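You operate a simulated robot arm through the tools that you are given. There is no shell and no other tool.

The job below is to be done with a simulated two-armed robot. You get a single attempt, and the scene is never put back.

## Task
Fold the headphones and pack them in the green case.
Fine: fold both ear cups in first; shut the case at the end.

It is judged by the outcome, as a careful person would: the job done as asked, and still so three seconds after it is handed in. It fails if anything else is knocked over, pushed out of place, dropped, spilled or broken. Flat cloth is picked up by pressing the open fingertips on it (5 to 10 N) and closing them slowly along it; thin cloth reads only 2 to 8 mm in the jaws.

## Robot
Two 7-joint arms with fingered hands on one trunk that stands fixed in place. Base frame: the origin is at the foot of the trunk, x ahead of it, y to its left, z up. Readings come in cm, degrees, newtons and seconds.
The left shoulder is at [9.9, 12.8, 108.6], the right one opposite. Each reaches about 115.6 cm from its shoulder. Payload 5 kg a hand.
The TCP of each hand is the grasp point between the finger pads, 3.7 cm short of the fingertips. In the tool frame z runs along the fingers and y along their closing line. The gripper opens to 12.4 cm; its body begins 4.3 cm behind the TCP. The gripper is a hand of 3 fingers: y runs from the thumb to the fingers, the wrist lies at [-2.1, -11.6, -20.3] in the tool frame.
Orientation is told as [roll, pitch, yaw] about the base's x, y, z axes, in that order, counted from this pose: with the fingers straight down and the wrist toward the robot, the tool's x, y and z point along [0, 1, 0], [1, 0, 0] and [0, 0, -1] of the base frame.

## Interface
- The arms move only by the tool drive_tool. It takes "left_targets", "right_targets" or both (then of equal length, played together; a hand with none holds still); each is a list of rows, each a list of 6 numbers: the shift along the base's x, y, z in units of 250 mm (1.0 is 250 mm), then the turn, a rotation vector about the base's x, y, z in units of 60 degrees (1.0 is 60 degrees). In form: [[dx, dy, dz, rx, ry, rz], ...]. A call has 1 to 20 rows; each row is the pose to reach, as a shift and turn from the pose commanded when the call began. A call with a number of a shift or a turn outside -1 to 1 is refused whole. Rows are played at 5 a second. More than 5 cm and 8.6 degrees between two rows, and nothing of the call is played. A pose out of reach is approached as far as the arm can. The call stops where the force on the tool passes 90 N (or 10 N more than at its start, if that is more) or the arm is blocked; 0.2 s more then pass. In this call time passes only in rows, and 0.2 s behind the last. It gives the time, the measured TCP pose, the force on the tool (base axes), the opening and the grip force at its end, in the units of the frame above (readings bear some noise), with the torque about the TCP (base axes, N m) and any sound that the robot's microphone picked up.
- Cameras (640 x 400 px; columns grow to the right, rows downward): "scene" is now at [26.37, -3.71, 126.25]; the picture's right is [-0.41, -0.91, 0.00], its down [-0.38, 0.17, -0.91] and it looks along [0.83, -0.37, -0.42] (base axes); focal length 229 px, centre (320, 200). "left" rides on the left gripper at [-7.2, -10.4, -15.4] in its tool frame; the picture's right is [-0.83, -0.26, 0.49], its down [0.51, -0.72, 0.47] and it looks along [0.23, 0.64, 0.73] (tool axes); focal length 243 px, centre (320, 200). "right" rides on the right gripper at [7.2, -10.4, -15.4] in its tool frame; the picture's right is [-0.83, 0.26, -0.49], its down [-0.51, -0.72, 0.47] and it looks along [-0.23, 0.64, 0.73] (tool axes); focal length 243 px, centre (320, 200). There is no depth. A picture from a camera that has moved, and an enlarged one, comes with that camera's place and axes in the base frame and with its lens.
- capture(camera): a new picture of that camera. The clock stands still meanwhile.
- move_column(by): moves the trunk up (or, below 0, down) by that many cm; the arms and the scene camera ride with it, the base frame stays. It gives what a move gives, with no picture.
- move_fingers(index, middle, thumb_bend, thumb_turn, hand): sets how far each is bent, from 0 (flat) to 1 (curled in); at 0.3 the hand is open as for a grip, at 0.7 the pads meet at the TCP. One left out holds its place. A second passes; each finger stops where it meets its share of the squeeze, and holds until it gets a number again. It is the only way to open and close the hand. It gives what a move gives, with no picture; readings hold the bend of each and the force on the fingers (four entries, about 0 where the hand has none), thumb and palm. thumb_turn goes from beside the hand (0) to across from the fingers (1), as for a grip.
- pan_tilt(pan, tilt): turns the head with the scene camera to pan (to the left, within 80 degrees either way) and tilt (down, from -29 to 69), counted from straight ahead of the robot (the tilt from the chest, where the trunk bows). It gives what a move gives.
- zoom(camera, box): a new picture of the part [left, top, right, bottom] of that camera's present view, enlarged. The clock stands still meanwhile.
- hand_in(): hands the job in; it is judged then, once.

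Places have to be worked out from the pictures, the camera data and where the tool is seen. Open the grippers and draw the arms clear of the work before you hand the job in, unless the task says otherwise.

The tools are called after "Emit:" as name(argument=value, ...) on one line, values as JSON. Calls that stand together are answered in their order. drive_tool: Moves the arms, as the interface text tells. Its arguments: {"type":"object","properties":{"left_targets":{"type":"array"},"right_targets":{"type":"array"}},"required":[]} The other tools are called the same way: move_column (by) moves the trunk up or down; move_fingers (index, middle, thumb_bend, thumb_turn, hand) moves the fingers one by one; pan_tilt (pan, tilt) turns the head that bears the scene camera; capture (camera) takes a picture; zoom (camera, box) takes an enlarged picture of a part of a camera's view; hand_in () hands the job in.

At the start:

```text
t: 0.0
left_eef_pos: [77.12, -5.21, 117.94]
left_tcp_rot: [0.0, 0.0, 0.0]
left_wrist_force: [-0.8, 0.2, -0.4]
left_ft_torque: [0.01, -0.01, -0.02]
left_finger_gap: 12.34
left_grasp_force: 0.0
left_shape: jaw
left_bend: [0.3, 0.3, 0.3, 0.98]
left_finger forces: [0.0, 0.1, 0.0, 0.0, 0.0, 0.0]
right_eef_pos: [56.86, -56.58, 118.93]
right_tcp_rot: [0.0, 0.1, 0.0]
right_wrist_force: [0.0, 0.4, 0.8]
right_ft_torque: [0.0, 0.0, 0.03]
right_finger_gap: 12.36
right_grasp_force: 0.0
right_shape: jaw
right_bend: [0.3, 0.3, 0.3, 0.98]
right_finger forces: [0.0, 0.0, 0.0, 0.0, 0.1, 0.0]
trunk travel left (down, up): [-27.5, 28.8]
head pan, tilt (commanded): [-24.1, 24.8]
```

scene: 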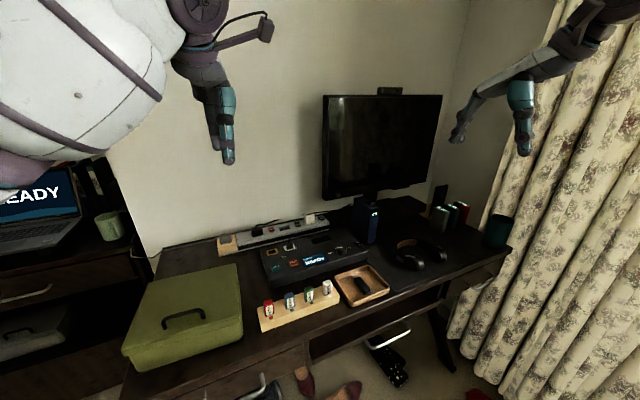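
right: 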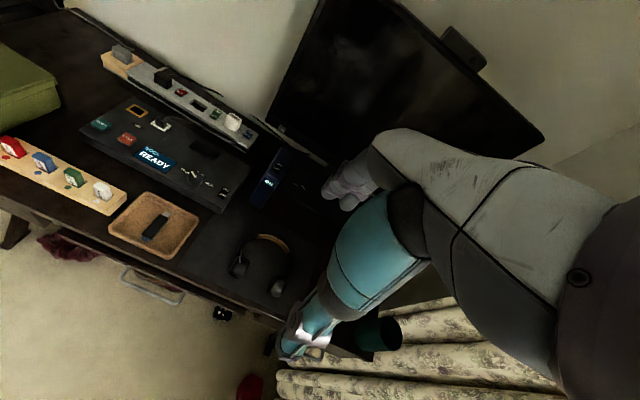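
left: 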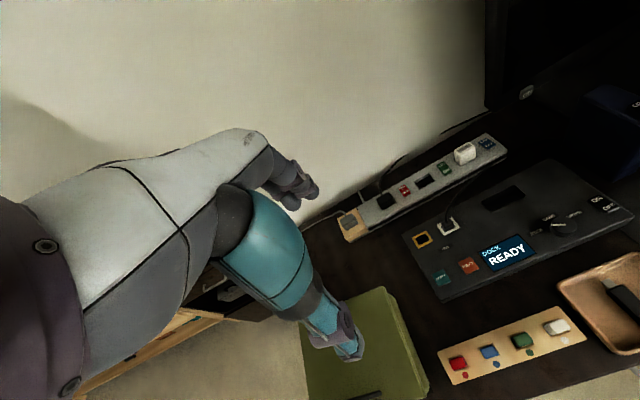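

I start by looking closely at the headphones and the green case before moving anything.

Emit:
zoom(camera="scene", box=[360, 200, 520, 300])

Emit:
zoom(camera="scene", box=[100, 240, 340, 390])

Emit:
zoom(camera="right", box=[200, 210, 328, 310])

Emit:
zoom(camera="left", box=[270, 270, 478, 400])

```text
4.00 times, centred on (440, 250) of scene
camera zoom: at [26.37, -3.71, 126.25], right [-0.41, -0.91, 0.0], down [-0.38, 0.17, -0.91], along [0.83, -0.37, -0.42], focal length 916 px, centre (-160, 0)
```

zoom: 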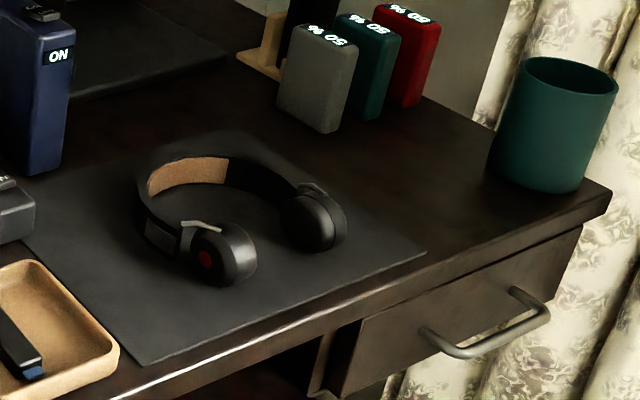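

```text
2.67 times, centred on (220, 315) of scene
camera zoom: at [26.37, -3.71, 126.25], right [-0.41, -0.91, 0.0], down [-0.38, 0.17, -0.91], along [0.83, -0.37, -0.42], focal length 611 px, centre (587, -107)
```

zoom: 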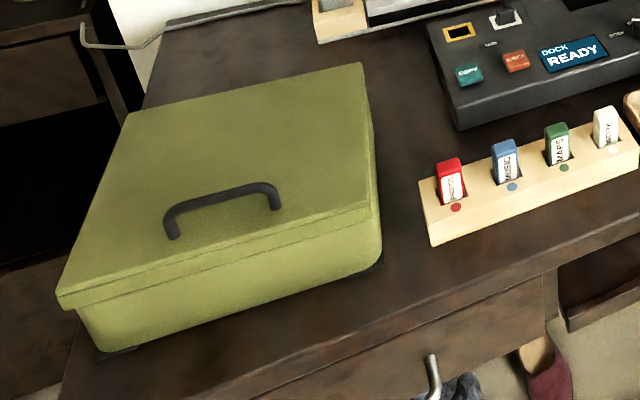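

```text
4.00 times, centred on (264, 260) of right
camera zoom: at [46.44, -49.27, 134.32], right [0.26, -0.83, 0.49], down [-0.72, -0.51, -0.47], along [0.64, -0.23, -0.73], focal length 970 px, centre (544, -40)
```

zoom: 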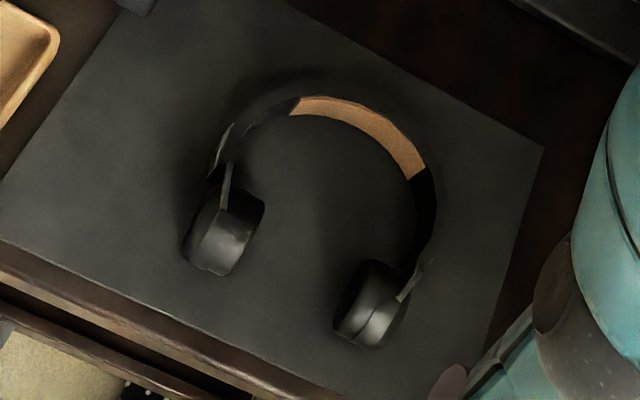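

```text
3.08 times, centred on (374, 335) of left
camera zoom: at [66.71, -12.47, 133.38], right [-0.26, -0.83, -0.49], down [-0.72, 0.51, -0.47], along [0.64, 0.23, -0.73], focal length 746 px, centre (154, -215)
```

zoom: 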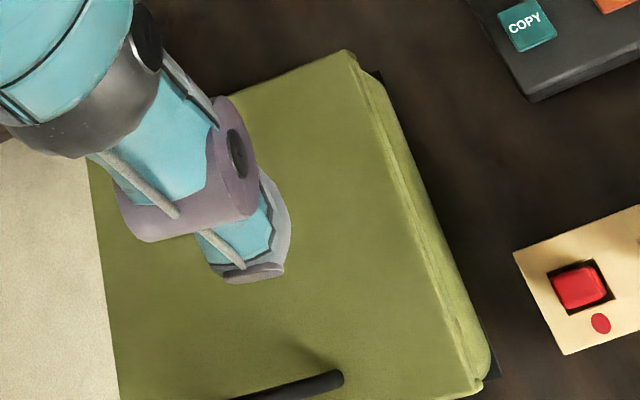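

The case lid appears to span x≈64–84, y≈-3–19 at z≈83, with its handle near the front. The headphones are near (70,-60) on the desk at z≈74. I move both hands to get closer views, staying well above everything.

Emit:
drive_tool(right_targets=[[-0.013, -0.053, -0.147, 0, 0, 0], [-0.027, -0.107, -0.293, 0, 0, 0], [-0.04, -0.16, -0.44, 0, 0, 0], [-0.053, -0.213, -0.587, 0, 0, 0], [-0.067, -0.267, -0.733, 0, 0, 0], [-0.08, -0.32, -0.88, 0, 0, 0]], left_targets=[[-0.11, 0.067, 0, 0, 0, 0], [-0.22, 0.133, 0, 0, 0, 0], [-0.32, 0.2, 0, 0, 0, 0], [-0.43, 0.267, 0, 0, 0, 0], [-0.53, 0.333, 0, 0, 0, 0], [-0.64, 0.4, 0, 0, 0, 0]])

Emit:
capture(camera="right")

Emit:
capture(camera="left")

Emit:
capture(camera="scene")

```text
t: 1.4
left_eef_pos: [61.15, 4.68, 117.85]
left_tcp_rot: [0.0, 0.0, 0.1]
left_wrist_force: [-0.4, -0.2, 0.0]
left_ft_torque: [0.0, -0.03, -0.03]
left_finger_gap: 12.37
left_grasp_force: 0.2
left_shape: jaw
left_bend: [0.3, 0.3, 0.3, 0.98]
left_finger forces: [0.0, 0.1, 0.0, 0.0, 0.0, 0.0]
right_eef_pos: [55.01, -64.54, 97.32]
right_tcp_rot: [0.1, -0.1, 0.0]
right_wrist_force: [-0.2, -0.7, -0.6]
right_ft_torque: [0.02, -0.03, -0.01]
right_finger_gap: 12.36
right_grasp_force: 0.0
right_shape: jaw
right_bend: [0.3, 0.3, 0.3, 0.98]
right_finger forces: [0.0, 0.0, 0.0, 0.0, 0.0, 0.0]
trunk travel left (down, up): [-27.5, 28.8]
head pan, tilt (commanded): [-24.1, 24.8]
```

```text
taken
camera right: at [44.6, -57.27, 112.67], right [0.26, -0.83, 0.49], down [-0.72, -0.51, -0.47], along [0.64, -0.23, -0.73], focal length 243 px, centre (320, 200)
```

right: 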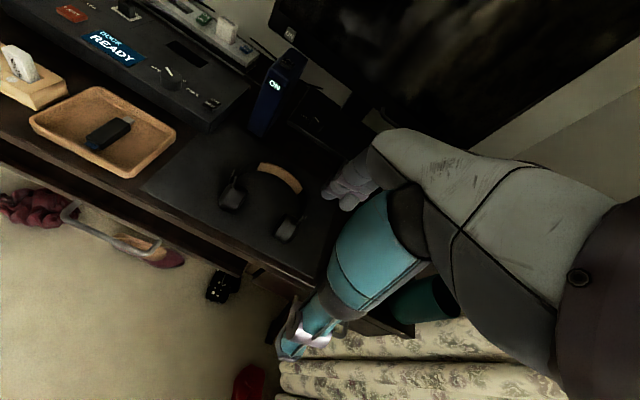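

```text
taken
camera left: at [50.78, -2.48, 133.19], right [-0.26, -0.83, -0.49], down [-0.72, 0.51, -0.47], along [0.64, 0.23, -0.73], focal length 243 px, centre (320, 200)
```

left: 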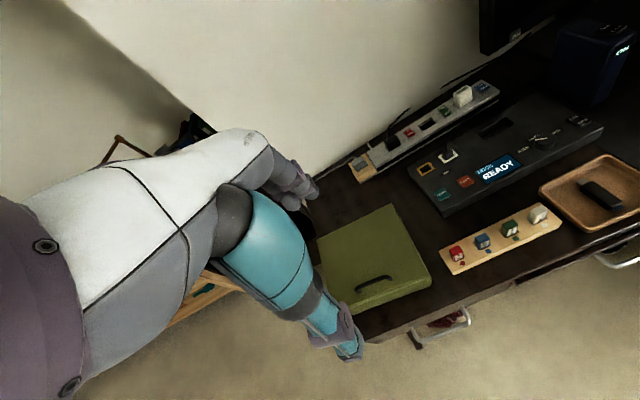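

```text
taken
camera scene: at [26.28, -3.75, 126.27], right [-0.41, -0.91, 0.0], down [-0.38, 0.17, -0.91], along [0.83, -0.37, -0.42], focal length 229 px, centre (320, 200)
```

scene: 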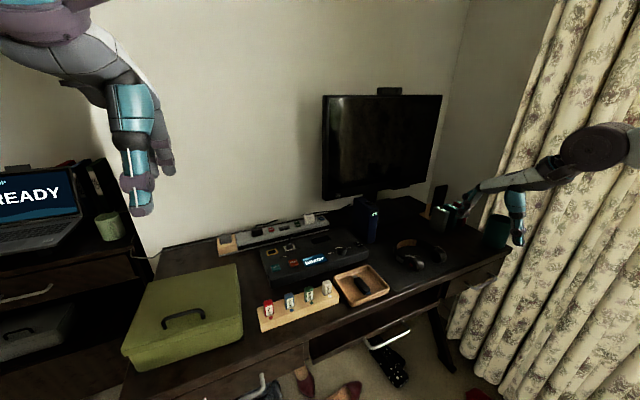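

The views work. I zoom on the headphones and the case from these closer poses.

Emit:
zoom(camera="right", box=[200, 150, 328, 250])

Emit:
zoom(camera="scene", box=[380, 220, 460, 285])

Emit:
zoom(camera="left", box=[310, 200, 450, 320])

Emit:
zoom(camera="scene", box=[110, 250, 260, 380])

```text
4.00 times, centred on (264, 200) of right
camera zoom: at [44.6, -57.27, 112.67], right [0.26, -0.83, 0.49], down [-0.72, -0.51, -0.47], along [0.64, -0.23, -0.73], focal length 970 px, centre (544, 200)
```

zoom: 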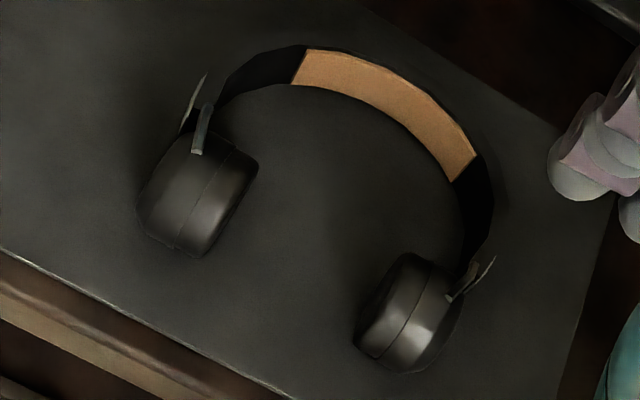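

```text
6.15 times, centred on (420, 252) of scene
camera zoom: at [26.28, -3.75, 126.27], right [-0.41, -0.91, 0.0], down [-0.38, 0.17, -0.91], along [0.83, -0.37, -0.42], focal length 1410 px, centre (-295, -123)
```

zoom: 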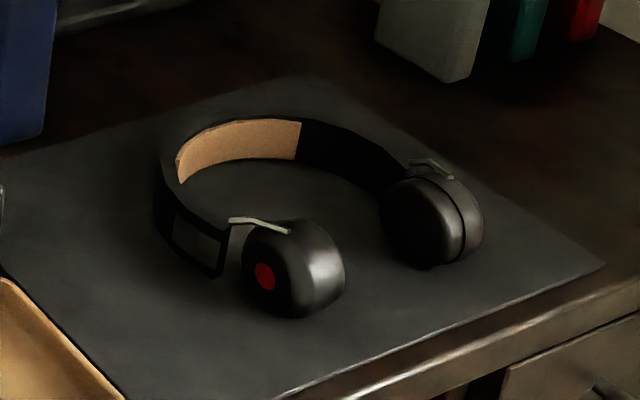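

```text
3.33 times, centred on (380, 260) of left
camera zoom: at [50.78, -2.48, 133.19], right [-0.26, -0.83, -0.49], down [-0.72, 0.51, -0.47], along [0.64, 0.23, -0.73], focal length 809 px, centre (120, 0)
```

zoom: 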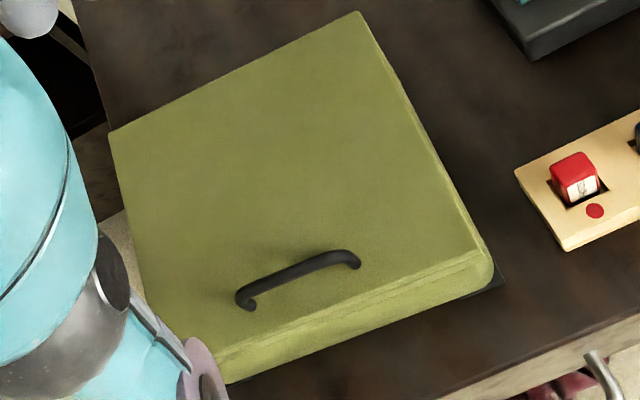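

```text
3.08 times, centred on (185, 315) of scene
camera zoom: at [26.28, -3.75, 126.27], right [-0.41, -0.91, 0.0], down [-0.38, 0.17, -0.91], along [0.83, -0.37, -0.42], focal length 705 px, centre (735, -154)
```

zoom: 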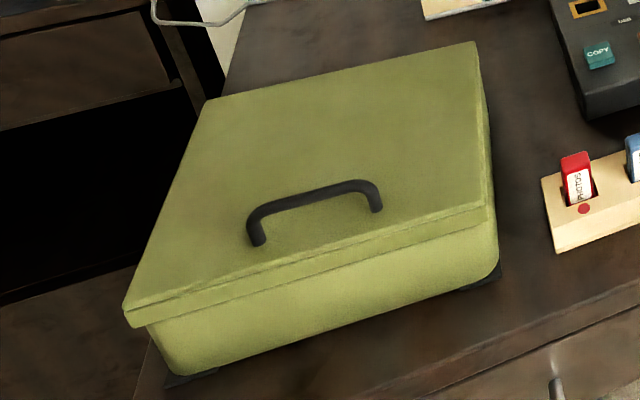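

The lid top is at z≈83.3, the hinge is at the back (x≈83), and the handle bar is near (67.5, 8.4, 85.5). I lower the left hand, fingers down, to hover above the handle and check alignment.

Emit:
drive_tool(left_targets=[[0.043, 0.025, -0.16, 0, 0, 0], [0.086, 0.05, -0.32, 0, 0, 0], [0.127, 0.075, -0.48, 0, 0, 0], [0.17, 0.1, -0.64, 0, 0, 0], [0.21, 0.125, -0.8, 0, 0, 0], [0.254, 0.149, -0.96, 0, 0, 0]])

Emit:
capture(camera="left")

Emit:
zoom(camera="scene", box=[90, 180, 290, 380])

```text
t: 2.8
left_eef_pos: [67.61, 8.17, 93.76]
left_tcp_rot: [0.0, 0.0, 0.0]
left_wrist_force: [0.0, 0.2, -0.6]
left_ft_torque: [0.0, 0.03, 0.01]
left_finger_gap: 12.38
left_grasp_force: 0.1
left_shape: jaw
left_bend: [0.3, 0.3, 0.3, 0.98]
left_finger forces: [0.0, 0.0, 0.0, 0.0, 0.1, 0.0]
right_eef_pos: [55.27, -64.39, 97.39]
right_tcp_rot: [0.0, -0.1, 0.0]
right_wrist_force: [-0.3, 0.0, -0.6]
right_ft_torque: [0.01, 0.06, -0.02]
right_finger_gap: 12.37
right_grasp_force: 0.0
right_shape: jaw
right_bend: [0.3, 0.3, 0.3, 0.98]
right_finger forces: [0.1, 0.0, 0.0, 0.1, 0.1, 0.0]
trunk travel left (down, up): [-27.5, 28.8]
head pan, tilt (commanded): [-24.1, 24.8]
```

```text
taken
camera left: at [57.25, 1.06, 109.16], right [-0.26, -0.83, -0.49], down [-0.72, 0.51, -0.47], along [0.64, 0.23, -0.73], focal length 243 px, centre (320, 200)
```

left: 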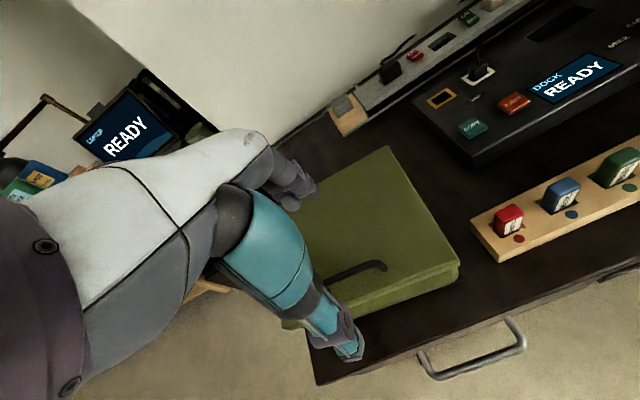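

```text
2.00 times, centred on (190, 280) of scene
camera zoom: at [26.46, -3.63, 126.23], right [-0.41, -0.91, 0.0], down [-0.38, 0.17, -0.91], along [0.83, -0.37, -0.42], focal length 458 px, centre (580, 40)
```

zoom: 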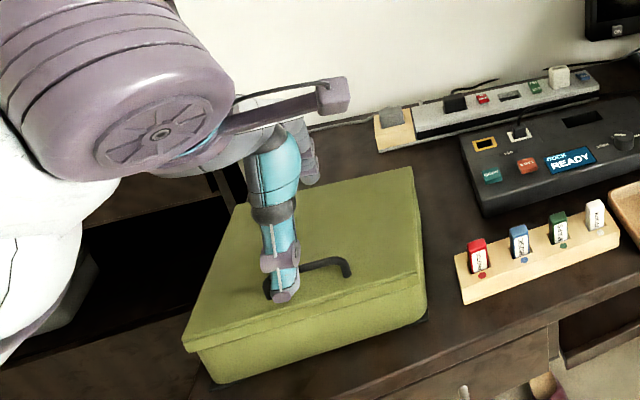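

The bar is under the hand. I zoom in to measure its height and position relative to the fingers.

Emit:
zoom(camera="left", box=[260, 200, 420, 380])

Emit:
zoom(camera="scene", box=[190, 260, 290, 350])

Emit:
capture(camera="right")

```text
2.22 times, centred on (340, 290) of left
camera zoom: at [57.25, 1.06, 109.16], right [-0.26, -0.83, -0.49], down [-0.72, 0.51, -0.47], along [0.64, 0.23, -0.73], focal length 539 px, centre (276, 0)
```

zoom: 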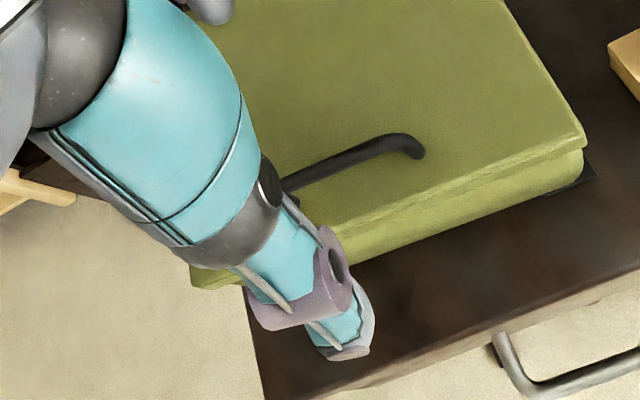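

```text
4.44 times, centred on (240, 305) of scene
camera zoom: at [26.46, -3.63, 126.23], right [-0.41, -0.91, 0.0], down [-0.38, 0.17, -0.91], along [0.83, -0.37, -0.42], focal length 1018 px, centre (676, -267)
```

zoom: 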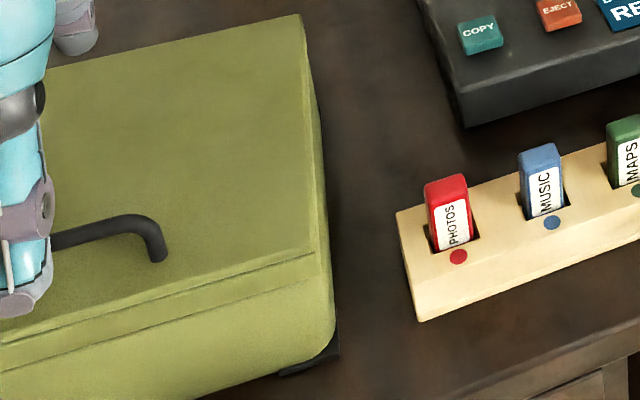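

```text
taken
camera right: at [44.78, -57.13, 112.66], right [0.26, -0.83, 0.49], down [-0.72, -0.51, -0.47], along [0.64, -0.23, -0.73], focal length 243 px, centre (320, 200)
```

right: 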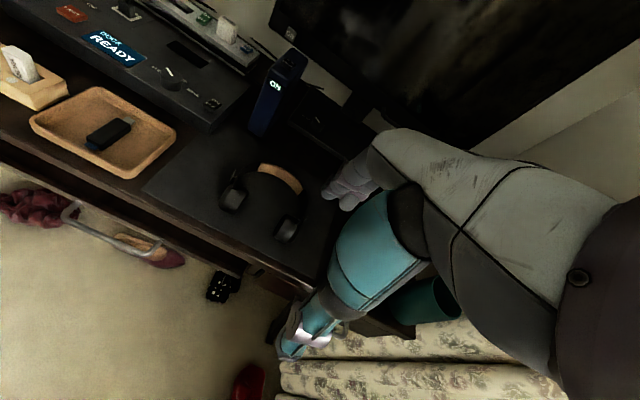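

The bar's centre line is at about (67.2, 8.5, 85.7), with the lid top at z≈83.6. I lower the TCP to z≈87.7 so the fingertips straddle the bar just above the lid.

Emit:
drive_tool(left_targets=[[-0.004, 0.003, -0.06, 0, 0, 0], [-0.008, 0.006, -0.12, 0, 0, 0], [-0.012, 0.009, -0.18, 0, 0, 0], [-0.016, 0.012, -0.242, 0, 0, 0]])

Emit:
zoom(camera="left", box=[240, 160, 420, 380])

Emit:
zoom(camera="scene", box=[150, 230, 290, 370])

```text
t: 3.8
left_eef_pos: [66.99, 8.67, 87.65]
left_tcp_rot: [-0.1, 0.0, 0.0]
left_wrist_force: [-0.4, 0.0, -0.8]
left_ft_torque: [-0.02, 0.0, 0.03]
left_finger_gap: 12.39
left_grasp_force: 0.2
left_shape: jaw
left_bend: [0.3, 0.3, 0.3, 0.98]
left_finger forces: [0.0, 0.0, 0.0, 0.0, 0.0, 0.1]
right_eef_pos: [55.16, -64.41, 97.35]
right_tcp_rot: [0.0, 0.0, 0.0]
right_wrist_force: [0.9, 0.5, -0.8]
right_ft_torque: [0.01, -0.02, 0.02]
right_finger_gap: 12.38
right_grasp_force: 0.0
right_shape: jaw
right_bend: [0.3, 0.3, 0.3, 0.98]
right_finger forces: [0.0, 0.0, 0.0, 0.0, 0.1, 0.0]
trunk travel left (down, up): [-27.5, 28.8]
head pan, tilt (commanded): [-24.1, 24.8]
```

```text
1.82 times, centred on (330, 270) of left
camera zoom: at [56.55, 1.55, 103.21], right [-0.26, -0.83, -0.49], down [-0.72, 0.51, -0.47], along [0.64, 0.23, -0.73], focal length 441 px, centre (302, 73)
```

zoom: 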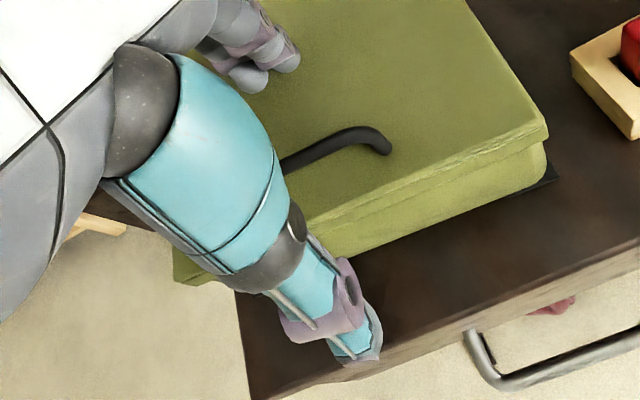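

```text
2.86 times, centred on (220, 300) of scene
camera zoom: at [26.39, -3.68, 126.24], right [-0.41, -0.91, 0.0], down [-0.38, 0.17, -0.91], along [0.83, -0.37, -0.42], focal length 654 px, centre (606, -86)
```

zoom: 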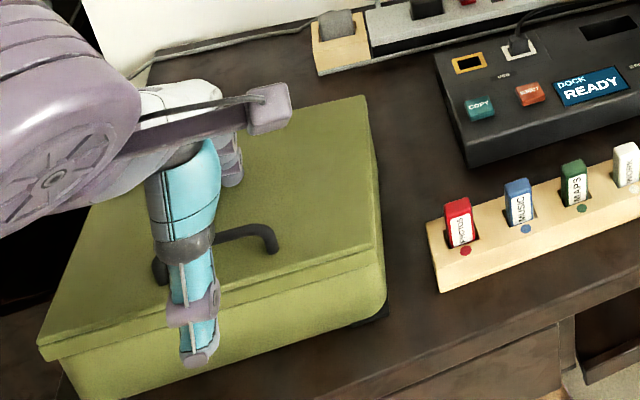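

The thumb is in front of the lid edge and the fingers are behind the bar. I close the fingers partway and check.

Emit:
move_fingers(hand="left", index=0.55, middle=0.55, thumb_bend=0.55)

Emit:
zoom(camera="left", box=[240, 160, 420, 380])

Emit:
zoom(camera="scene", box=[150, 230, 290, 370])

```text
t: 4.8
left_eef_pos: [66.94, 8.69, 87.81]
left_tcp_rot: [-0.1, 0.0, 0.1]
left_wrist_force: [-1.3, -0.2, -0.2]
left_ft_torque: [0.01, -0.03, 0.04]
left_finger_gap: 5.3
left_grasp_force: 0.0
left_shape: fingers
left_bend: [0.55, 0.55, 0.55, 0.98]
left_finger forces: [0.0, 0.0, 0.0, 0.0, 0.0, 0.0]
right_eef_pos: [55.14, -64.37, 97.4]
right_tcp_rot: [0.0, 0.1, 0.0]
right_wrist_force: [-0.4, -0.2, 0.7]
right_ft_torque: [0.0, 0.03, 0.01]
right_finger_gap: 12.37
right_grasp_force: 0.0
right_shape: jaw
right_bend: [0.3, 0.3, 0.3, 0.98]
right_finger forces: [0.1, 0.0, 0.0, 0.0, 0.1, 0.0]
trunk travel left (down, up): [-27.5, 28.8]
head pan, tilt (commanded): [-24.1, 24.8]
```

```text
1.82 times, centred on (330, 270) of left
camera zoom: at [56.52, 1.51, 103.25], right [-0.26, -0.83, -0.49], down [-0.72, 0.51, -0.47], along [0.64, 0.23, -0.73], focal length 441 px, centre (302, 73)
```

zoom: 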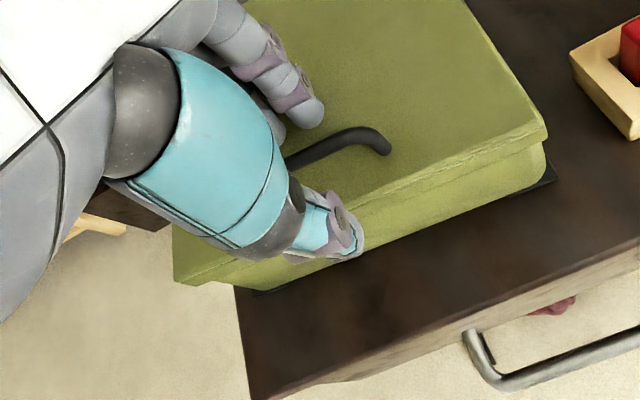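

```text
2.86 times, centred on (220, 300) of scene
camera zoom: at [26.37, -3.7, 126.24], right [-0.41, -0.91, 0.0], down [-0.38, 0.17, -0.91], along [0.83, -0.37, -0.42], focal length 654 px, centre (606, -86)
```

zoom: 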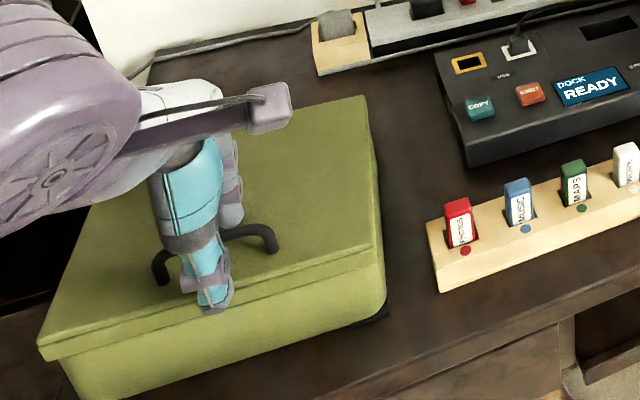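

The fingers and thumb straddle the bar with no contact force yet. I close to a full grip.

Emit:
move_fingers(hand="left", index=0.72, middle=0.72, thumb_bend=0.72)

Emit:
zoom(camera="left", box=[240, 160, 420, 380])

Emit:
zoom(camera="scene", box=[150, 230, 290, 370])

```text
t: 5.8
left_eef_pos: [67.03, 8.7, 87.84]
left_tcp_rot: [0.1, -0.1, 0.0]
left_wrist_force: [2.1, -0.7, -0.2]
left_ft_torque: [-0.05, -0.07, -0.05]
left_finger_gap: 0.29
left_grasp_force: 4.3
left_shape: fingers
left_bend: [0.72, 0.71, 0.71, 0.97]
left_finger forces: [2.9, 3.4, 0.0, 0.0, 3.0, 0.1]
right_eef_pos: [55.18, -64.44, 97.22]
right_tcp_rot: [0.0, -0.1, 0.1]
right_wrist_force: [0.3, -0.6, -0.1]
right_ft_torque: [0.02, 0.0, 0.02]
right_finger_gap: 12.37
right_grasp_force: 0.0
right_shape: jaw
right_bend: [0.3, 0.3, 0.3, 0.98]
right_finger forces: [0.0, 0.0, 0.0, 0.0, 0.1, 0.0]
trunk travel left (down, up): [-27.5, 28.8]
head pan, tilt (commanded): [-24.1, 24.8]
```

```text
1.82 times, centred on (330, 270) of left
camera zoom: at [56.57, 1.52, 103.22], right [-0.26, -0.83, -0.49], down [-0.72, 0.51, -0.47], along [0.64, 0.23, -0.73], focal length 441 px, centre (302, 73)
```

zoom: 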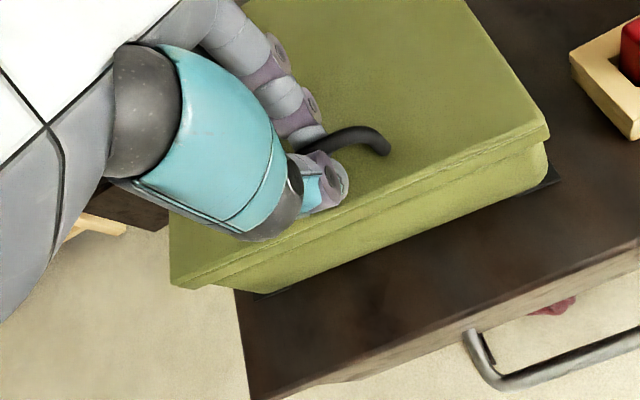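

```text
2.86 times, centred on (220, 300) of scene
camera zoom: at [26.41, -3.71, 126.23], right [-0.41, -0.91, 0.0], down [-0.38, 0.17, -0.91], along [0.83, -0.37, -0.42], focal length 654 px, centre (606, -86)
```

zoom: 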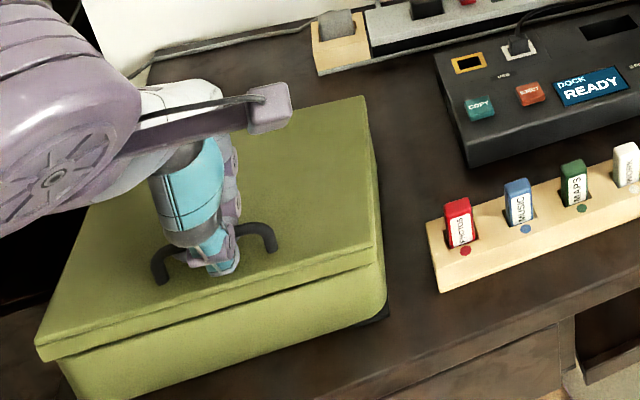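

The grip has contact (about 3 N per finger). I tighten slightly, then lift along the lid's arc about the back hinge for the first ~15°.

Emit:
move_fingers(hand="left", index=0.8, middle=0.8, thumb_bend=0.8)

```text
t: 6.8
left_eef_pos: [67.0, 8.71, 87.74]
left_tcp_rot: [0.0, 0.1, 0.0]
left_wrist_force: [-3.6, 1.2, 0.1]
left_ft_torque: [-0.23, 0.27, -0.27]
left_finger_gap: 0.0
left_grasp_force: 29.3
left_shape: fingers
left_bend: [0.74, 0.73, 0.75, 0.97]
left_finger forces: [11.0, 8.9, 0.0, 0.0, 38.7, 0.0]
right_eef_pos: [55.11, -64.4, 97.42]
right_tcp_rot: [0.0, 0.0, 0.0]
right_wrist_force: [-0.3, 0.3, 0.5]
right_ft_torque: [0.0, -0.02, 0.0]
right_finger_gap: 12.38
right_grasp_force: 0.2
right_shape: jaw
right_bend: [0.3, 0.3, 0.3, 0.98]
right_finger forces: [0.0, 0.0, 0.0, 0.0, 0.1, 0.0]
trunk travel left (down, up): [-27.5, 28.8]
head pan, tilt (commanded): [-24.1, 24.8]
```

The grip is firm at 29 N. I lift the lid about the estimated hinge (x≈83.2, z≈81.5) by 15° and watch the forces.

Emit:
drive_tool(left_targets=[[0.0116, -0.0007, 0.028, 0.0025, 0.0417, 0], [0.024, -0.0014, 0.0556, 0.005, 0.0833, 0], [0.038, -0.0023, 0.0824, 0.0075, 0.125, 0], [0.0528, -0.0032, 0.1088, 0.01, 0.1667, 0], [0.0692, -0.0042, 0.1344, 0.0125, 0.2083, 0], [0.0864, -0.0052, 0.1592, 0.015, 0.25, 0]])

Emit:
zoom(camera="scene", box=[90, 200, 290, 380])

Emit:
capture(camera="left")

```text
t: 8.2
left_eef_pos: [69.21, 8.49, 91.81]
left_tcp_rot: [0.9, 15.0, 0.1]
left_wrist_force: [-1.9, 1.5, -0.5]
left_ft_torque: [-0.25, 0.23, -0.17]
left_finger_gap: 0.02
left_grasp_force: 28.7
left_shape: fingers
left_bend: [0.74, 0.73, 0.75, 0.97]
left_finger forces: [10.6, 8.6, 0.0, 0.1, 38.3, 0.0]
right_eef_pos: [55.2, -64.53, 97.37]
right_tcp_rot: [0.0, 0.0, 0.0]
right_wrist_force: [-0.7, -0.5, 0.2]
right_ft_torque: [0.02, 0.01, 0.0]
right_finger_gap: 12.36
right_grasp_force: 0.1
right_shape: jaw
right_bend: [0.3, 0.3, 0.3, 0.98]
right_finger forces: [0.1, 0.0, 0.1, 0.1, 0.0, 0.0]
trunk travel left (down, up): [-27.5, 28.8]
head pan, tilt (commanded): [-24.1, 24.8]
```

```text
2.22 times, centred on (190, 290) of scene
camera zoom: at [26.34, -3.7, 126.25], right [-0.41, -0.91, 0.0], down [-0.38, 0.17, -0.91], along [0.83, -0.37, -0.42], focal length 509 px, centre (609, 0)
```

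zoom: 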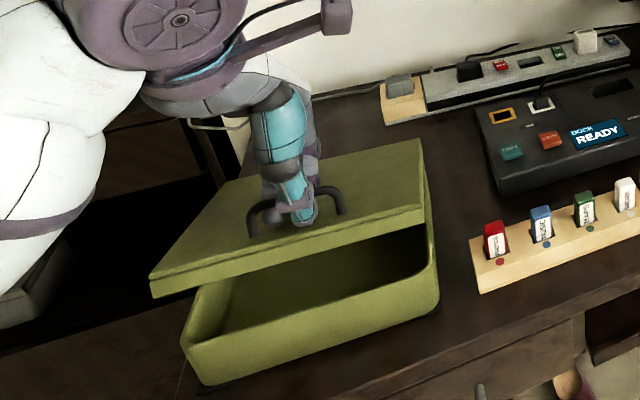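

```text
taken
camera left: at [63.05, 1.05, 109.28], right [-0.38, -0.82, -0.42], down [-0.82, 0.51, -0.26], along [0.43, 0.24, -0.87], focal length 243 px, centre (320, 200)
```

left: 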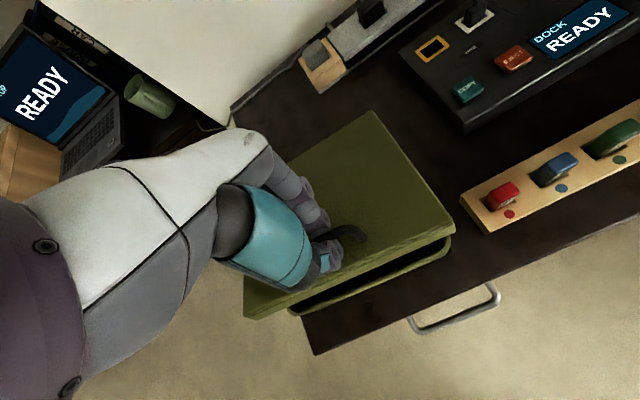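

The lid is lifting cleanly with low forces. I continue along the same arc to about 45°.

Emit:
drive_tool(left_targets=[[0.0376, -0.0023, 0.0476, 0.005, 0.0833, 0], [0.0792, -0.0048, 0.0916, 0.01, 0.1667, 0], [0.1244, -0.0075, 0.1316, 0.015, 0.25, 0], [0.1732, -0.0104, 0.1676, 0.02, 0.3333, 0], [0.2248, -0.0135, 0.1992, 0.025, 0.4167, 0], [0.2788, -0.0167, 0.2264, 0.03, 0.5, 0]])

Emit:
zoom(camera="scene", box=[90, 200, 290, 380])

Emit:
capture(camera="left")

```text
t: 9.6
left_eef_pos: [76.26, 8.24, 97.56]
left_tcp_rot: [3.5, 45.1, 1.4]
left_wrist_force: [-0.2, -0.4, -0.3]
left_ft_torque: [-0.36, 0.18, 0.05]
left_finger_gap: 0.01
left_grasp_force: 28.8
left_shape: fingers
left_bend: [0.75, 0.73, 0.76, 0.97]
left_finger forces: [10.5, 9.9, 0.0, 0.0, 37.0, 0.0]
right_eef_pos: [55.14, -64.43, 97.27]
right_tcp_rot: [0.0, 0.0, 0.0]
right_wrist_force: [0.1, -0.5, -0.3]
right_ft_torque: [0.03, 0.01, 0.0]
right_finger_gap: 12.36
right_grasp_force: 0.0
right_shape: jaw
right_bend: [0.3, 0.3, 0.3, 0.98]
right_finger forces: [0.1, 0.1, 0.1, 0.1, 0.0, 0.0]
trunk travel left (down, up): [-27.5, 28.8]
head pan, tilt (commanded): [-24.1, 24.8]
```

```text
2.22 times, centred on (190, 290) of scene
camera zoom: at [26.42, -3.75, 126.23], right [-0.41, -0.91, 0.0], down [-0.38, 0.17, -0.91], along [0.83, -0.37, -0.42], focal length 509 px, centre (609, 0)
```

zoom: 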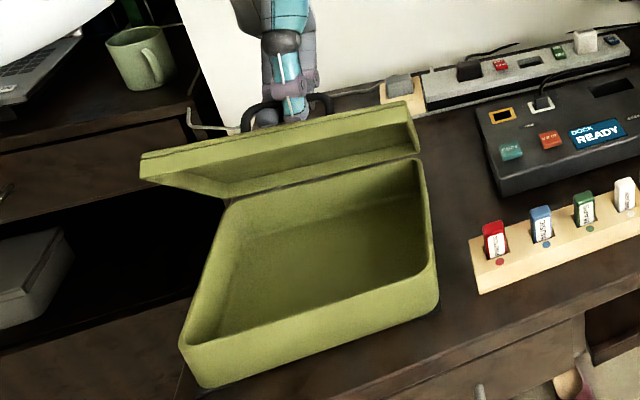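

```text
taken
camera left: at [79.67, 0.18, 115.49], right [-0.55, -0.81, -0.2], down [-0.83, 0.51, 0.2], along [-0.06, 0.27, -0.96], focal length 243 px, centre (320, 200)
```

left: 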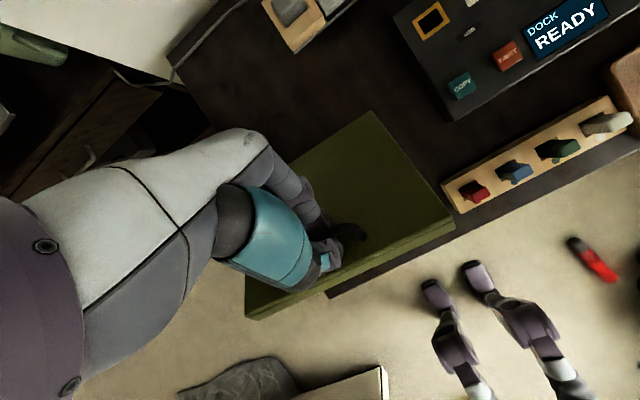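

The case is open 45° and empty. I continue to about 75°, still turning the hand with the lid.

Emit:
drive_tool(left_targets=[[0.0564, -0.0034, 0.0224, 0.005, 0.0833, 0], [0.1144, -0.0069, 0.0396, 0.01, 0.1667, 0], [0.1736, -0.0104, 0.0516, 0.015, 0.25, 0], [0.2336, -0.014, 0.0584, 0.02, 0.3333, 0], [0.2944, -0.0177, 0.06, 0.025, 0.4167, 0], [0.3548, -0.0213, 0.0564, 0.03, 0.5, 0]])

Emit:
zoom(camera="scene", box=[90, 160, 290, 380])

```text
t: 11.0
left_eef_pos: [82.06, 7.9, 98.13]
left_tcp_rot: [11.1, 74.5, 8.0]
left_wrist_force: [0.0, -1.9, -1.4]
left_ft_torque: [-0.08, 0.03, 0.08]
left_finger_gap: 0.0
left_grasp_force: 2.7
left_shape: fingers
left_bend: [0.75, 0.75, 0.74, 0.96]
left_finger forces: [0.0, 5.6, 0.0, 0.1, 0.0, 0.0]
left hand out of reach, approached as far as the arm can: row 6
right_eef_pos: [55.13, -64.16, 97.53]
right_tcp_rot: [-0.1, 0.0, 0.0]
right_wrist_force: [1.0, 1.1, 0.7]
right_ft_torque: [-0.1, 0.09, -0.02]
right_finger_gap: 12.36
right_grasp_force: 0.0
right_shape: jaw
right_bend: [0.3, 0.3, 0.3, 0.98]
right_finger forces: [0.0, 0.0, 0.1, 0.1, 0.0, 0.0]
trunk travel left (down, up): [-27.5, 28.8]
head pan, tilt (commanded): [-24.1, 24.8]
```

```text
1.82 times, centred on (190, 270) of scene
camera zoom: at [26.43, -3.42, 126.25], right [-0.41, -0.91, 0.0], down [-0.38, 0.17, -0.91], along [0.83, -0.37, -0.42], focal length 416 px, centre (556, 73)
```

zoom: 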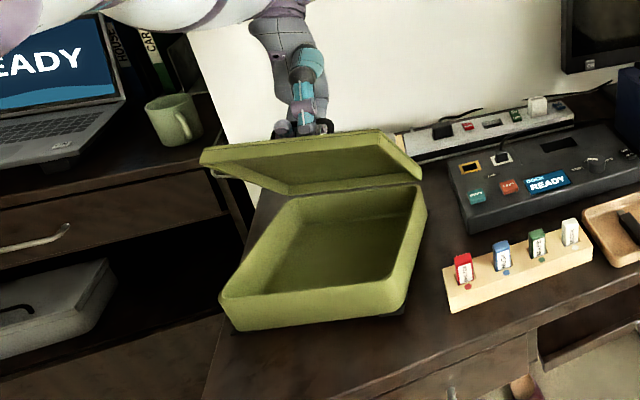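

The last row was past the arm's reach and the grip slipped. I look at where the handle is relative to the fingers.

Emit:
capture(camera="left")

Emit:
zoom(camera="scene", box=[170, 170, 290, 270])

Emit:
capture(camera="scene")

```text
taken
camera left: at [93.65, -0.53, 111.93], right [-0.58, -0.81, 0.08], down [-0.62, 0.51, 0.6], along [-0.52, 0.3, -0.8], focal length 243 px, centre (320, 200)
```

left: 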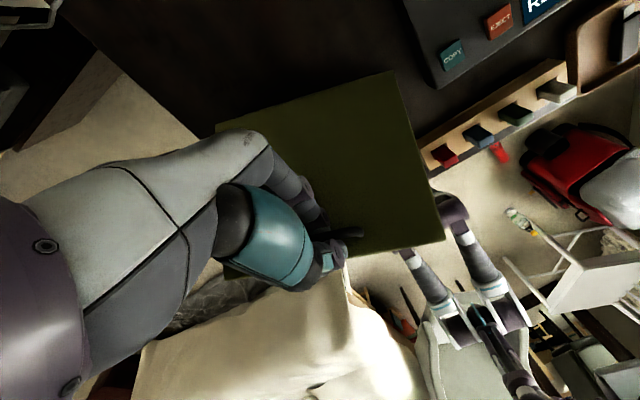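

```text
4.00 times, centred on (230, 220) of scene
camera zoom: at [26.43, -3.42, 126.25], right [-0.41, -0.91, 0.0], down [-0.38, 0.17, -0.91], along [0.83, -0.37, -0.42], focal length 916 px, centre (680, 120)
```

zoom: 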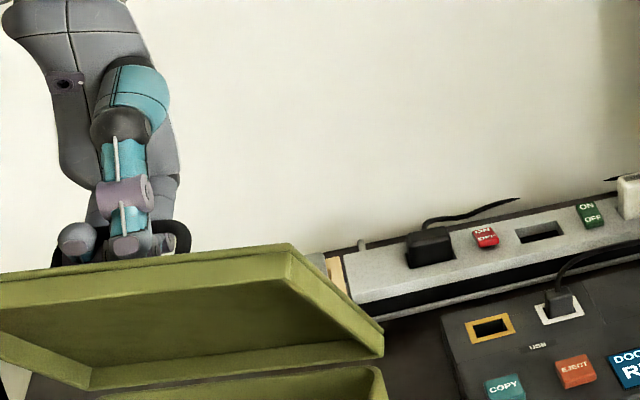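

```text
taken
camera scene: at [26.43, -3.42, 126.25], right [-0.41, -0.91, 0.0], down [-0.38, 0.17, -0.91], along [0.83, -0.37, -0.42], focal length 229 px, centre (320, 200)
```

scene: 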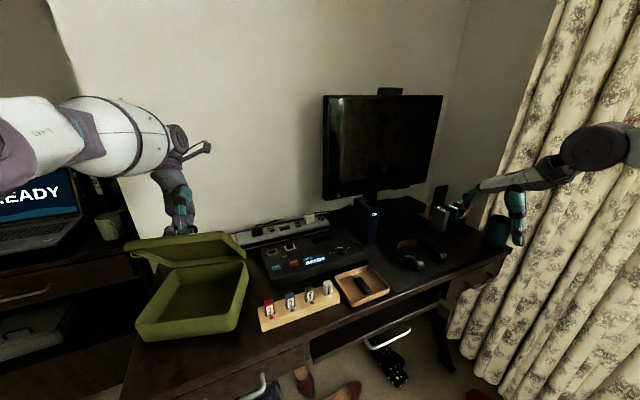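

The case body seems to have shifted or tilted. I zoom in on it to check before doing anything else.

Emit:
zoom(camera="scene", box=[110, 220, 270, 380])

```text
2.50 times, centred on (190, 300) of scene
camera zoom: at [26.43, -3.42, 126.25], right [-0.41, -0.91, 0.0], down [-0.38, 0.17, -0.91], along [0.83, -0.37, -0.42], focal length 573 px, centre (645, -50)
```

zoom: 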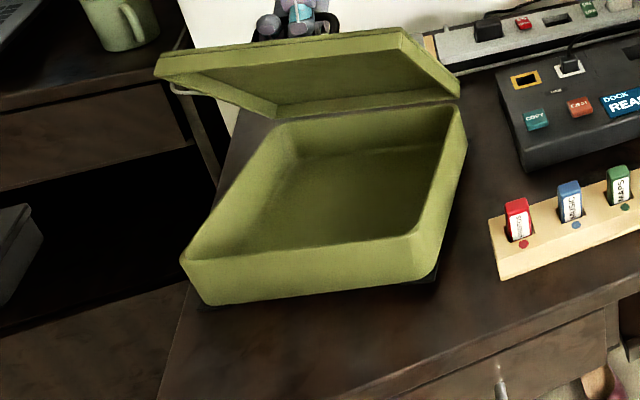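

The case body slid back and yawed by about 13°, and the lid sits at roughly 50°. I look closely at the handle within the left fingers.

Emit:
zoom(camera="left", box=[200, 120, 460, 300])

Emit:
zoom(camera="scene", box=[160, 195, 220, 245])

```text
2.22 times, centred on (330, 210) of left
camera zoom: at [93.65, -0.53, 111.93], right [-0.58, -0.81, 0.08], down [-0.62, 0.51, 0.6], along [-0.52, 0.3, -0.8], focal length 539 px, centre (298, 178)
```

zoom: 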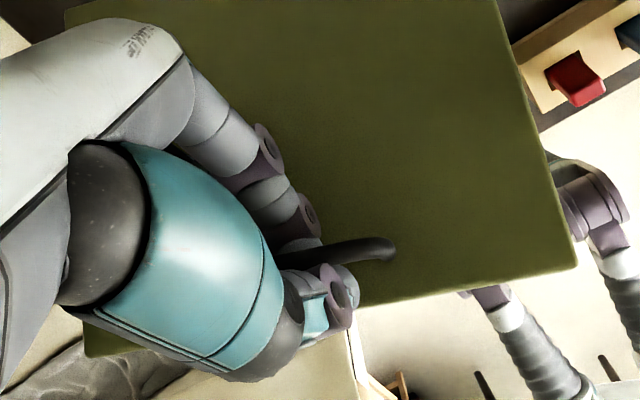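

```text
8.00 times, centred on (190, 220) of scene
camera zoom: at [26.43, -3.42, 126.25], right [-0.41, -0.91, 0.0], down [-0.38, 0.17, -0.91], along [0.83, -0.37, -0.42], focal length 1832 px, centre (1360, 40)
```

zoom: 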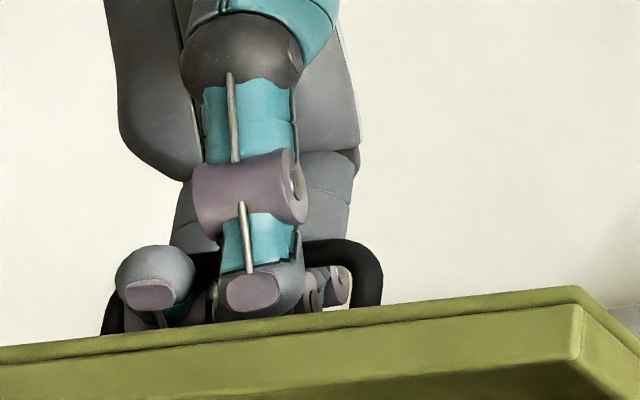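

The bar is still caged between thumb and fingers. The wrist is near its limit, so I make a small test move, turning the hand back 5° and shifting slightly toward the robot, to see what reference the commands use.

Emit:
drive_tool(left_targets=[[-0.04, 0, 0.0, -0.005, -0.083, 0]])

Emit:
zoom(camera="scene", box=[110, 180, 270, 340])

```text
t: 11.4
left_eef_pos: [80.86, 8.04, 98.34]
left_tcp_rot: [9.3, 69.8, 6.4]
left_wrist_force: [-0.1, -0.8, -3.2]
left_ft_torque: [-0.03, -0.04, 0.05]
left_finger_gap: 0.0
left_grasp_force: 1.1
left_shape: fingers
left_bend: [0.75, 0.75, 0.74, 0.96]
left_finger forces: [0.1, 3.0, 0.0, 0.0, 0.1, 0.0]
right_eef_pos: [54.95, -64.43, 97.49]
right_tcp_rot: [0.0, 0.0, 0.0]
right_wrist_force: [0.1, -0.3, 0.4]
right_ft_torque: [-0.06, -0.02, 0.03]
right_finger_gap: 12.37
right_grasp_force: 0.0
right_shape: jaw
right_bend: [0.3, 0.3, 0.3, 0.98]
right_finger forces: [0.0, 0.0, 0.0, 0.0, 0.0, 0.0]
trunk travel left (down, up): [-27.5, 28.8]
head pan, tilt (commanded): [-24.1, 24.8]
```

```text
2.50 times, centred on (190, 260) of scene
camera zoom: at [26.14, -3.67, 126.31], right [-0.41, -0.91, 0.0], down [-0.38, 0.17, -0.91], along [0.83, -0.37, -0.42], focal length 573 px, centre (645, 50)
```

zoom: 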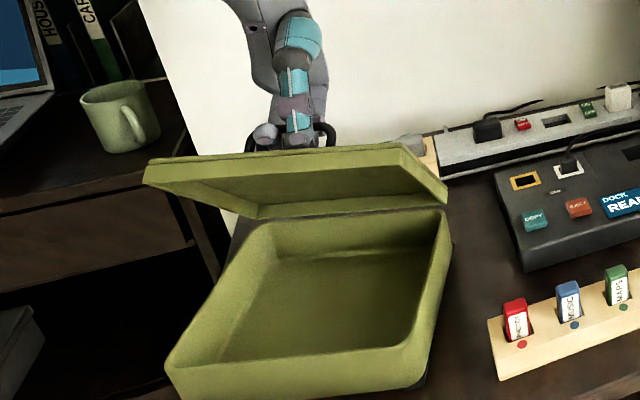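

Commands are referenced to the reached pose, and the lid still rests on the left hand. I want the right hand to hold the case body while the lid opens further, so I check where the left arm is to plan a clear path.

Emit:
pan_tilt(pan=0, tilt=20)

Emit:
capture(camera="scene")

Emit:
capture(camera="left")

```text
t: 12.3
left_eef_pos: [81.12, 7.89, 97.98]
left_tcp_rot: [9.5, 69.8, 6.7]
left_wrist_force: [1.1, -0.2, -3.6]
left_ft_torque: [-0.08, 0.01, -0.02]
left_finger_gap: 0.02
left_grasp_force: 1.8
left_shape: fingers
left_bend: [0.75, 0.75, 0.74, 0.96]
left_finger forces: [0.0, 3.3, 0.1, 0.0, 0.1, 0.0]
right_eef_pos: [55.15, -64.52, 97.25]
right_tcp_rot: [0.0, 0.0, 0.1]
right_wrist_force: [0.2, -0.3, 0.4]
right_ft_torque: [0.01, 0.01, -0.04]
right_finger_gap: 12.35
right_grasp_force: 0.2
right_shape: jaw
right_bend: [0.3, 0.3, 0.3, 0.98]
right_finger forces: [0.0, 0.0, 0.0, 0.0, 0.0, 0.0]
trunk travel left (down, up): [-27.5, 28.8]
head pan, tilt (commanded): [0.0, 20.0]
```

```text
taken
camera scene: at [27.33, 0.05, 127.01], right [0.0, -1.0, 0.0], down [-0.34, 0.0, -0.94], along [0.94, 0.0, -0.34], focal length 229 px, centre (320, 200)
```

scene: 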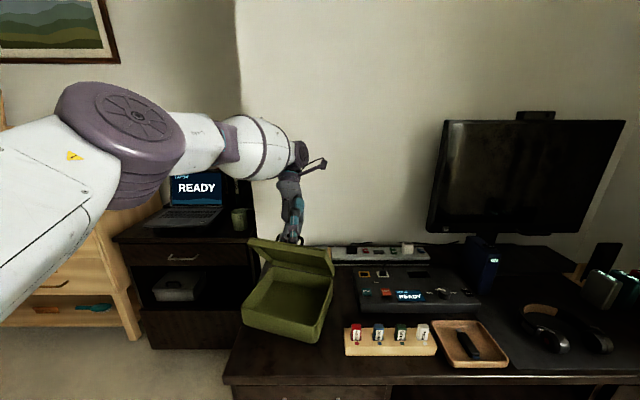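

```text
taken
camera left: at [91.58, -0.48, 112.7], right [-0.58, -0.81, 0.03], down [-0.67, 0.5, 0.55], along [-0.46, 0.3, -0.84], focal length 243 px, centre (320, 200)
```

left: 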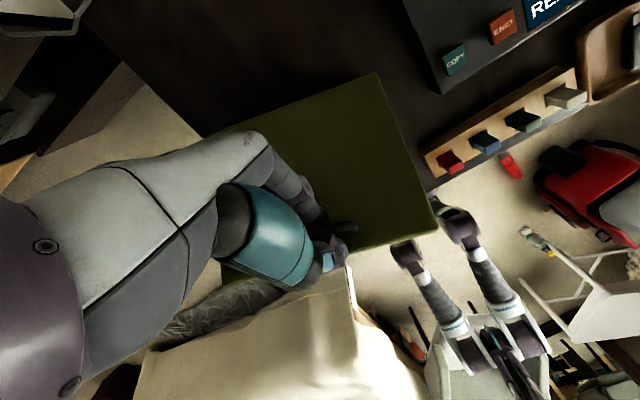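

The left arm's elbow is well off to the left, so the area in front of the case is clear for the right hand. I zoom in to measure the case pose.

Emit:
zoom(camera="scene", box=[220, 220, 380, 360])

```text
2.86 times, centred on (300, 290) of scene
camera zoom: at [27.33, 0.05, 127.01], right [0.0, -1.0, 0.0], down [-0.34, 0.0, -0.94], along [0.94, 0.0, -0.34], focal length 654 px, centre (377, -57)
```

zoom: 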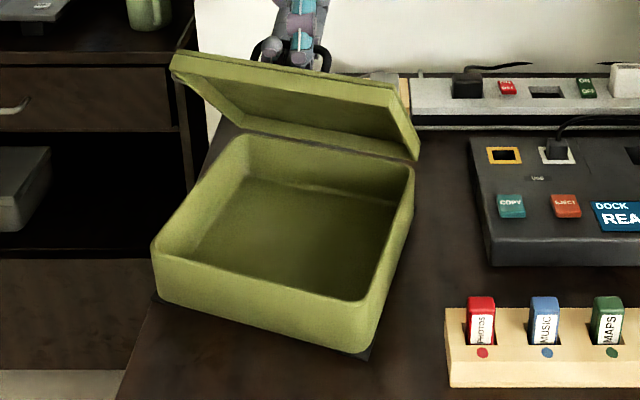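

Case rim corners are about (67.2,1.4), (72.6,20), (83.6,-3.6) and (89.5,15), so it is yawed about -16.6°. I bring the right hand over, well above the desk, to grip the front wall and steady the case.

Emit:
drive_tool(right_targets=[[0, 0.167, 0.02, 0, 0, 0], [0, 0.333, 0.04, 0, 0, 0], [0, 0.5, 0.06, 0, 0, 0], [0, 0.667, 0.08, 0, 0, 0], [0, 0.833, 0.1, 0, 0, 0], [0, 1.0, 0.12, 0, 0, 0]])

Emit:
drive_tool(right_targets=[[0, 0.167, 0.0, 0, 0, 0], [0, 0.333, 0.0, 0, 0, 0], [0, 0.5, 0.0, 0, 0, 0], [0, 0.667, 0.0, 0, 0, 0], [0, 0.833, 0.0, 0, 0, 0], [0, 1.0, 0.0, 0, 0, 0]])

Emit:
capture(camera="scene")

```text
t: 13.7
left_eef_pos: [81.09, 7.9, 97.87]
left_tcp_rot: [9.3, 69.9, 6.6]
left_wrist_force: [1.2, -0.5, -4.2]
left_ft_torque: [-0.08, 0.06, 0.02]
left_finger_gap: 0.01
left_grasp_force: 1.7
left_shape: fingers
left_bend: [0.75, 0.75, 0.74, 0.96]
left_finger forces: [0.1, 3.4, 0.0, 0.0, 0.1, 0.0]
right_eef_pos: [55.03, -39.65, 100.07]
right_tcp_rot: [0.1, 0.2, 0.0]
right_wrist_force: [-0.2, 0.3, 0.2]
right_ft_torque: [-0.01, 0.03, 0.0]
right_finger_gap: 12.38
right_grasp_force: 0.1
right_shape: jaw
right_bend: [0.3, 0.3, 0.3, 0.97]
right_finger forces: [0.0, 0.1, 0.0, 0.1, 0.0, 0.0]
trunk travel left (down, up): [-27.5, 28.8]
head pan, tilt (commanded): [0.0, 20.0]
```

```text
t: 15.1
left_eef_pos: [81.05, 8.05, 98.1]
left_tcp_rot: [9.1, 69.8, 6.4]
left_wrist_force: [1.2, 0.8, -4.2]
left_ft_torque: [-0.08, 0.01, 0.05]
left_finger_gap: 0.0
left_grasp_force: 2.4
left_shape: fingers
left_bend: [0.75, 0.75, 0.74, 0.96]
left_finger forces: [0.0, 3.8, 0.0, 0.1, 0.0, 0.0]
right_eef_pos: [54.87, -14.05, 99.78]
right_tcp_rot: [-0.1, 0.1, 0.0]
right_wrist_force: [0.3, 0.3, 0.5]
right_ft_torque: [-0.03, -0.01, 0.0]
right_finger_gap: 12.36
right_grasp_force: 0.1
right_shape: jaw
right_bend: [0.3, 0.3, 0.3, 0.98]
right_finger forces: [0.0, 0.0, 0.0, 0.1, 0.2, 0.0]
right hand out of reach, approached as far as the arm can: row 5
trunk travel left (down, up): [-27.5, 28.8]
head pan, tilt (commanded): [0.0, 20.0]
```

```text
taken
camera scene: at [27.33, 0.3, 127.01], right [0.0, -1.0, 0.0], down [-0.34, 0.0, -0.94], along [0.94, 0.0, -0.34], focal length 229 px, centre (320, 200)
```

scene: 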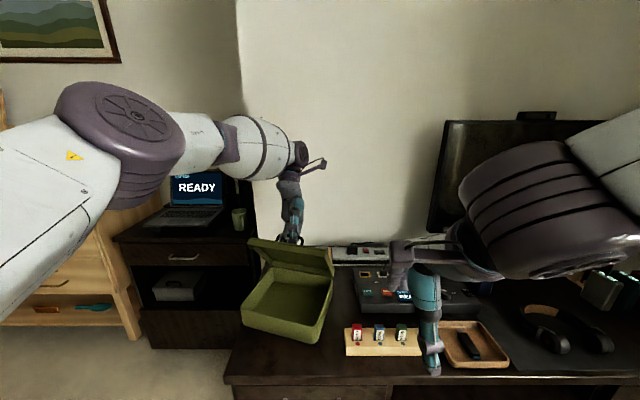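

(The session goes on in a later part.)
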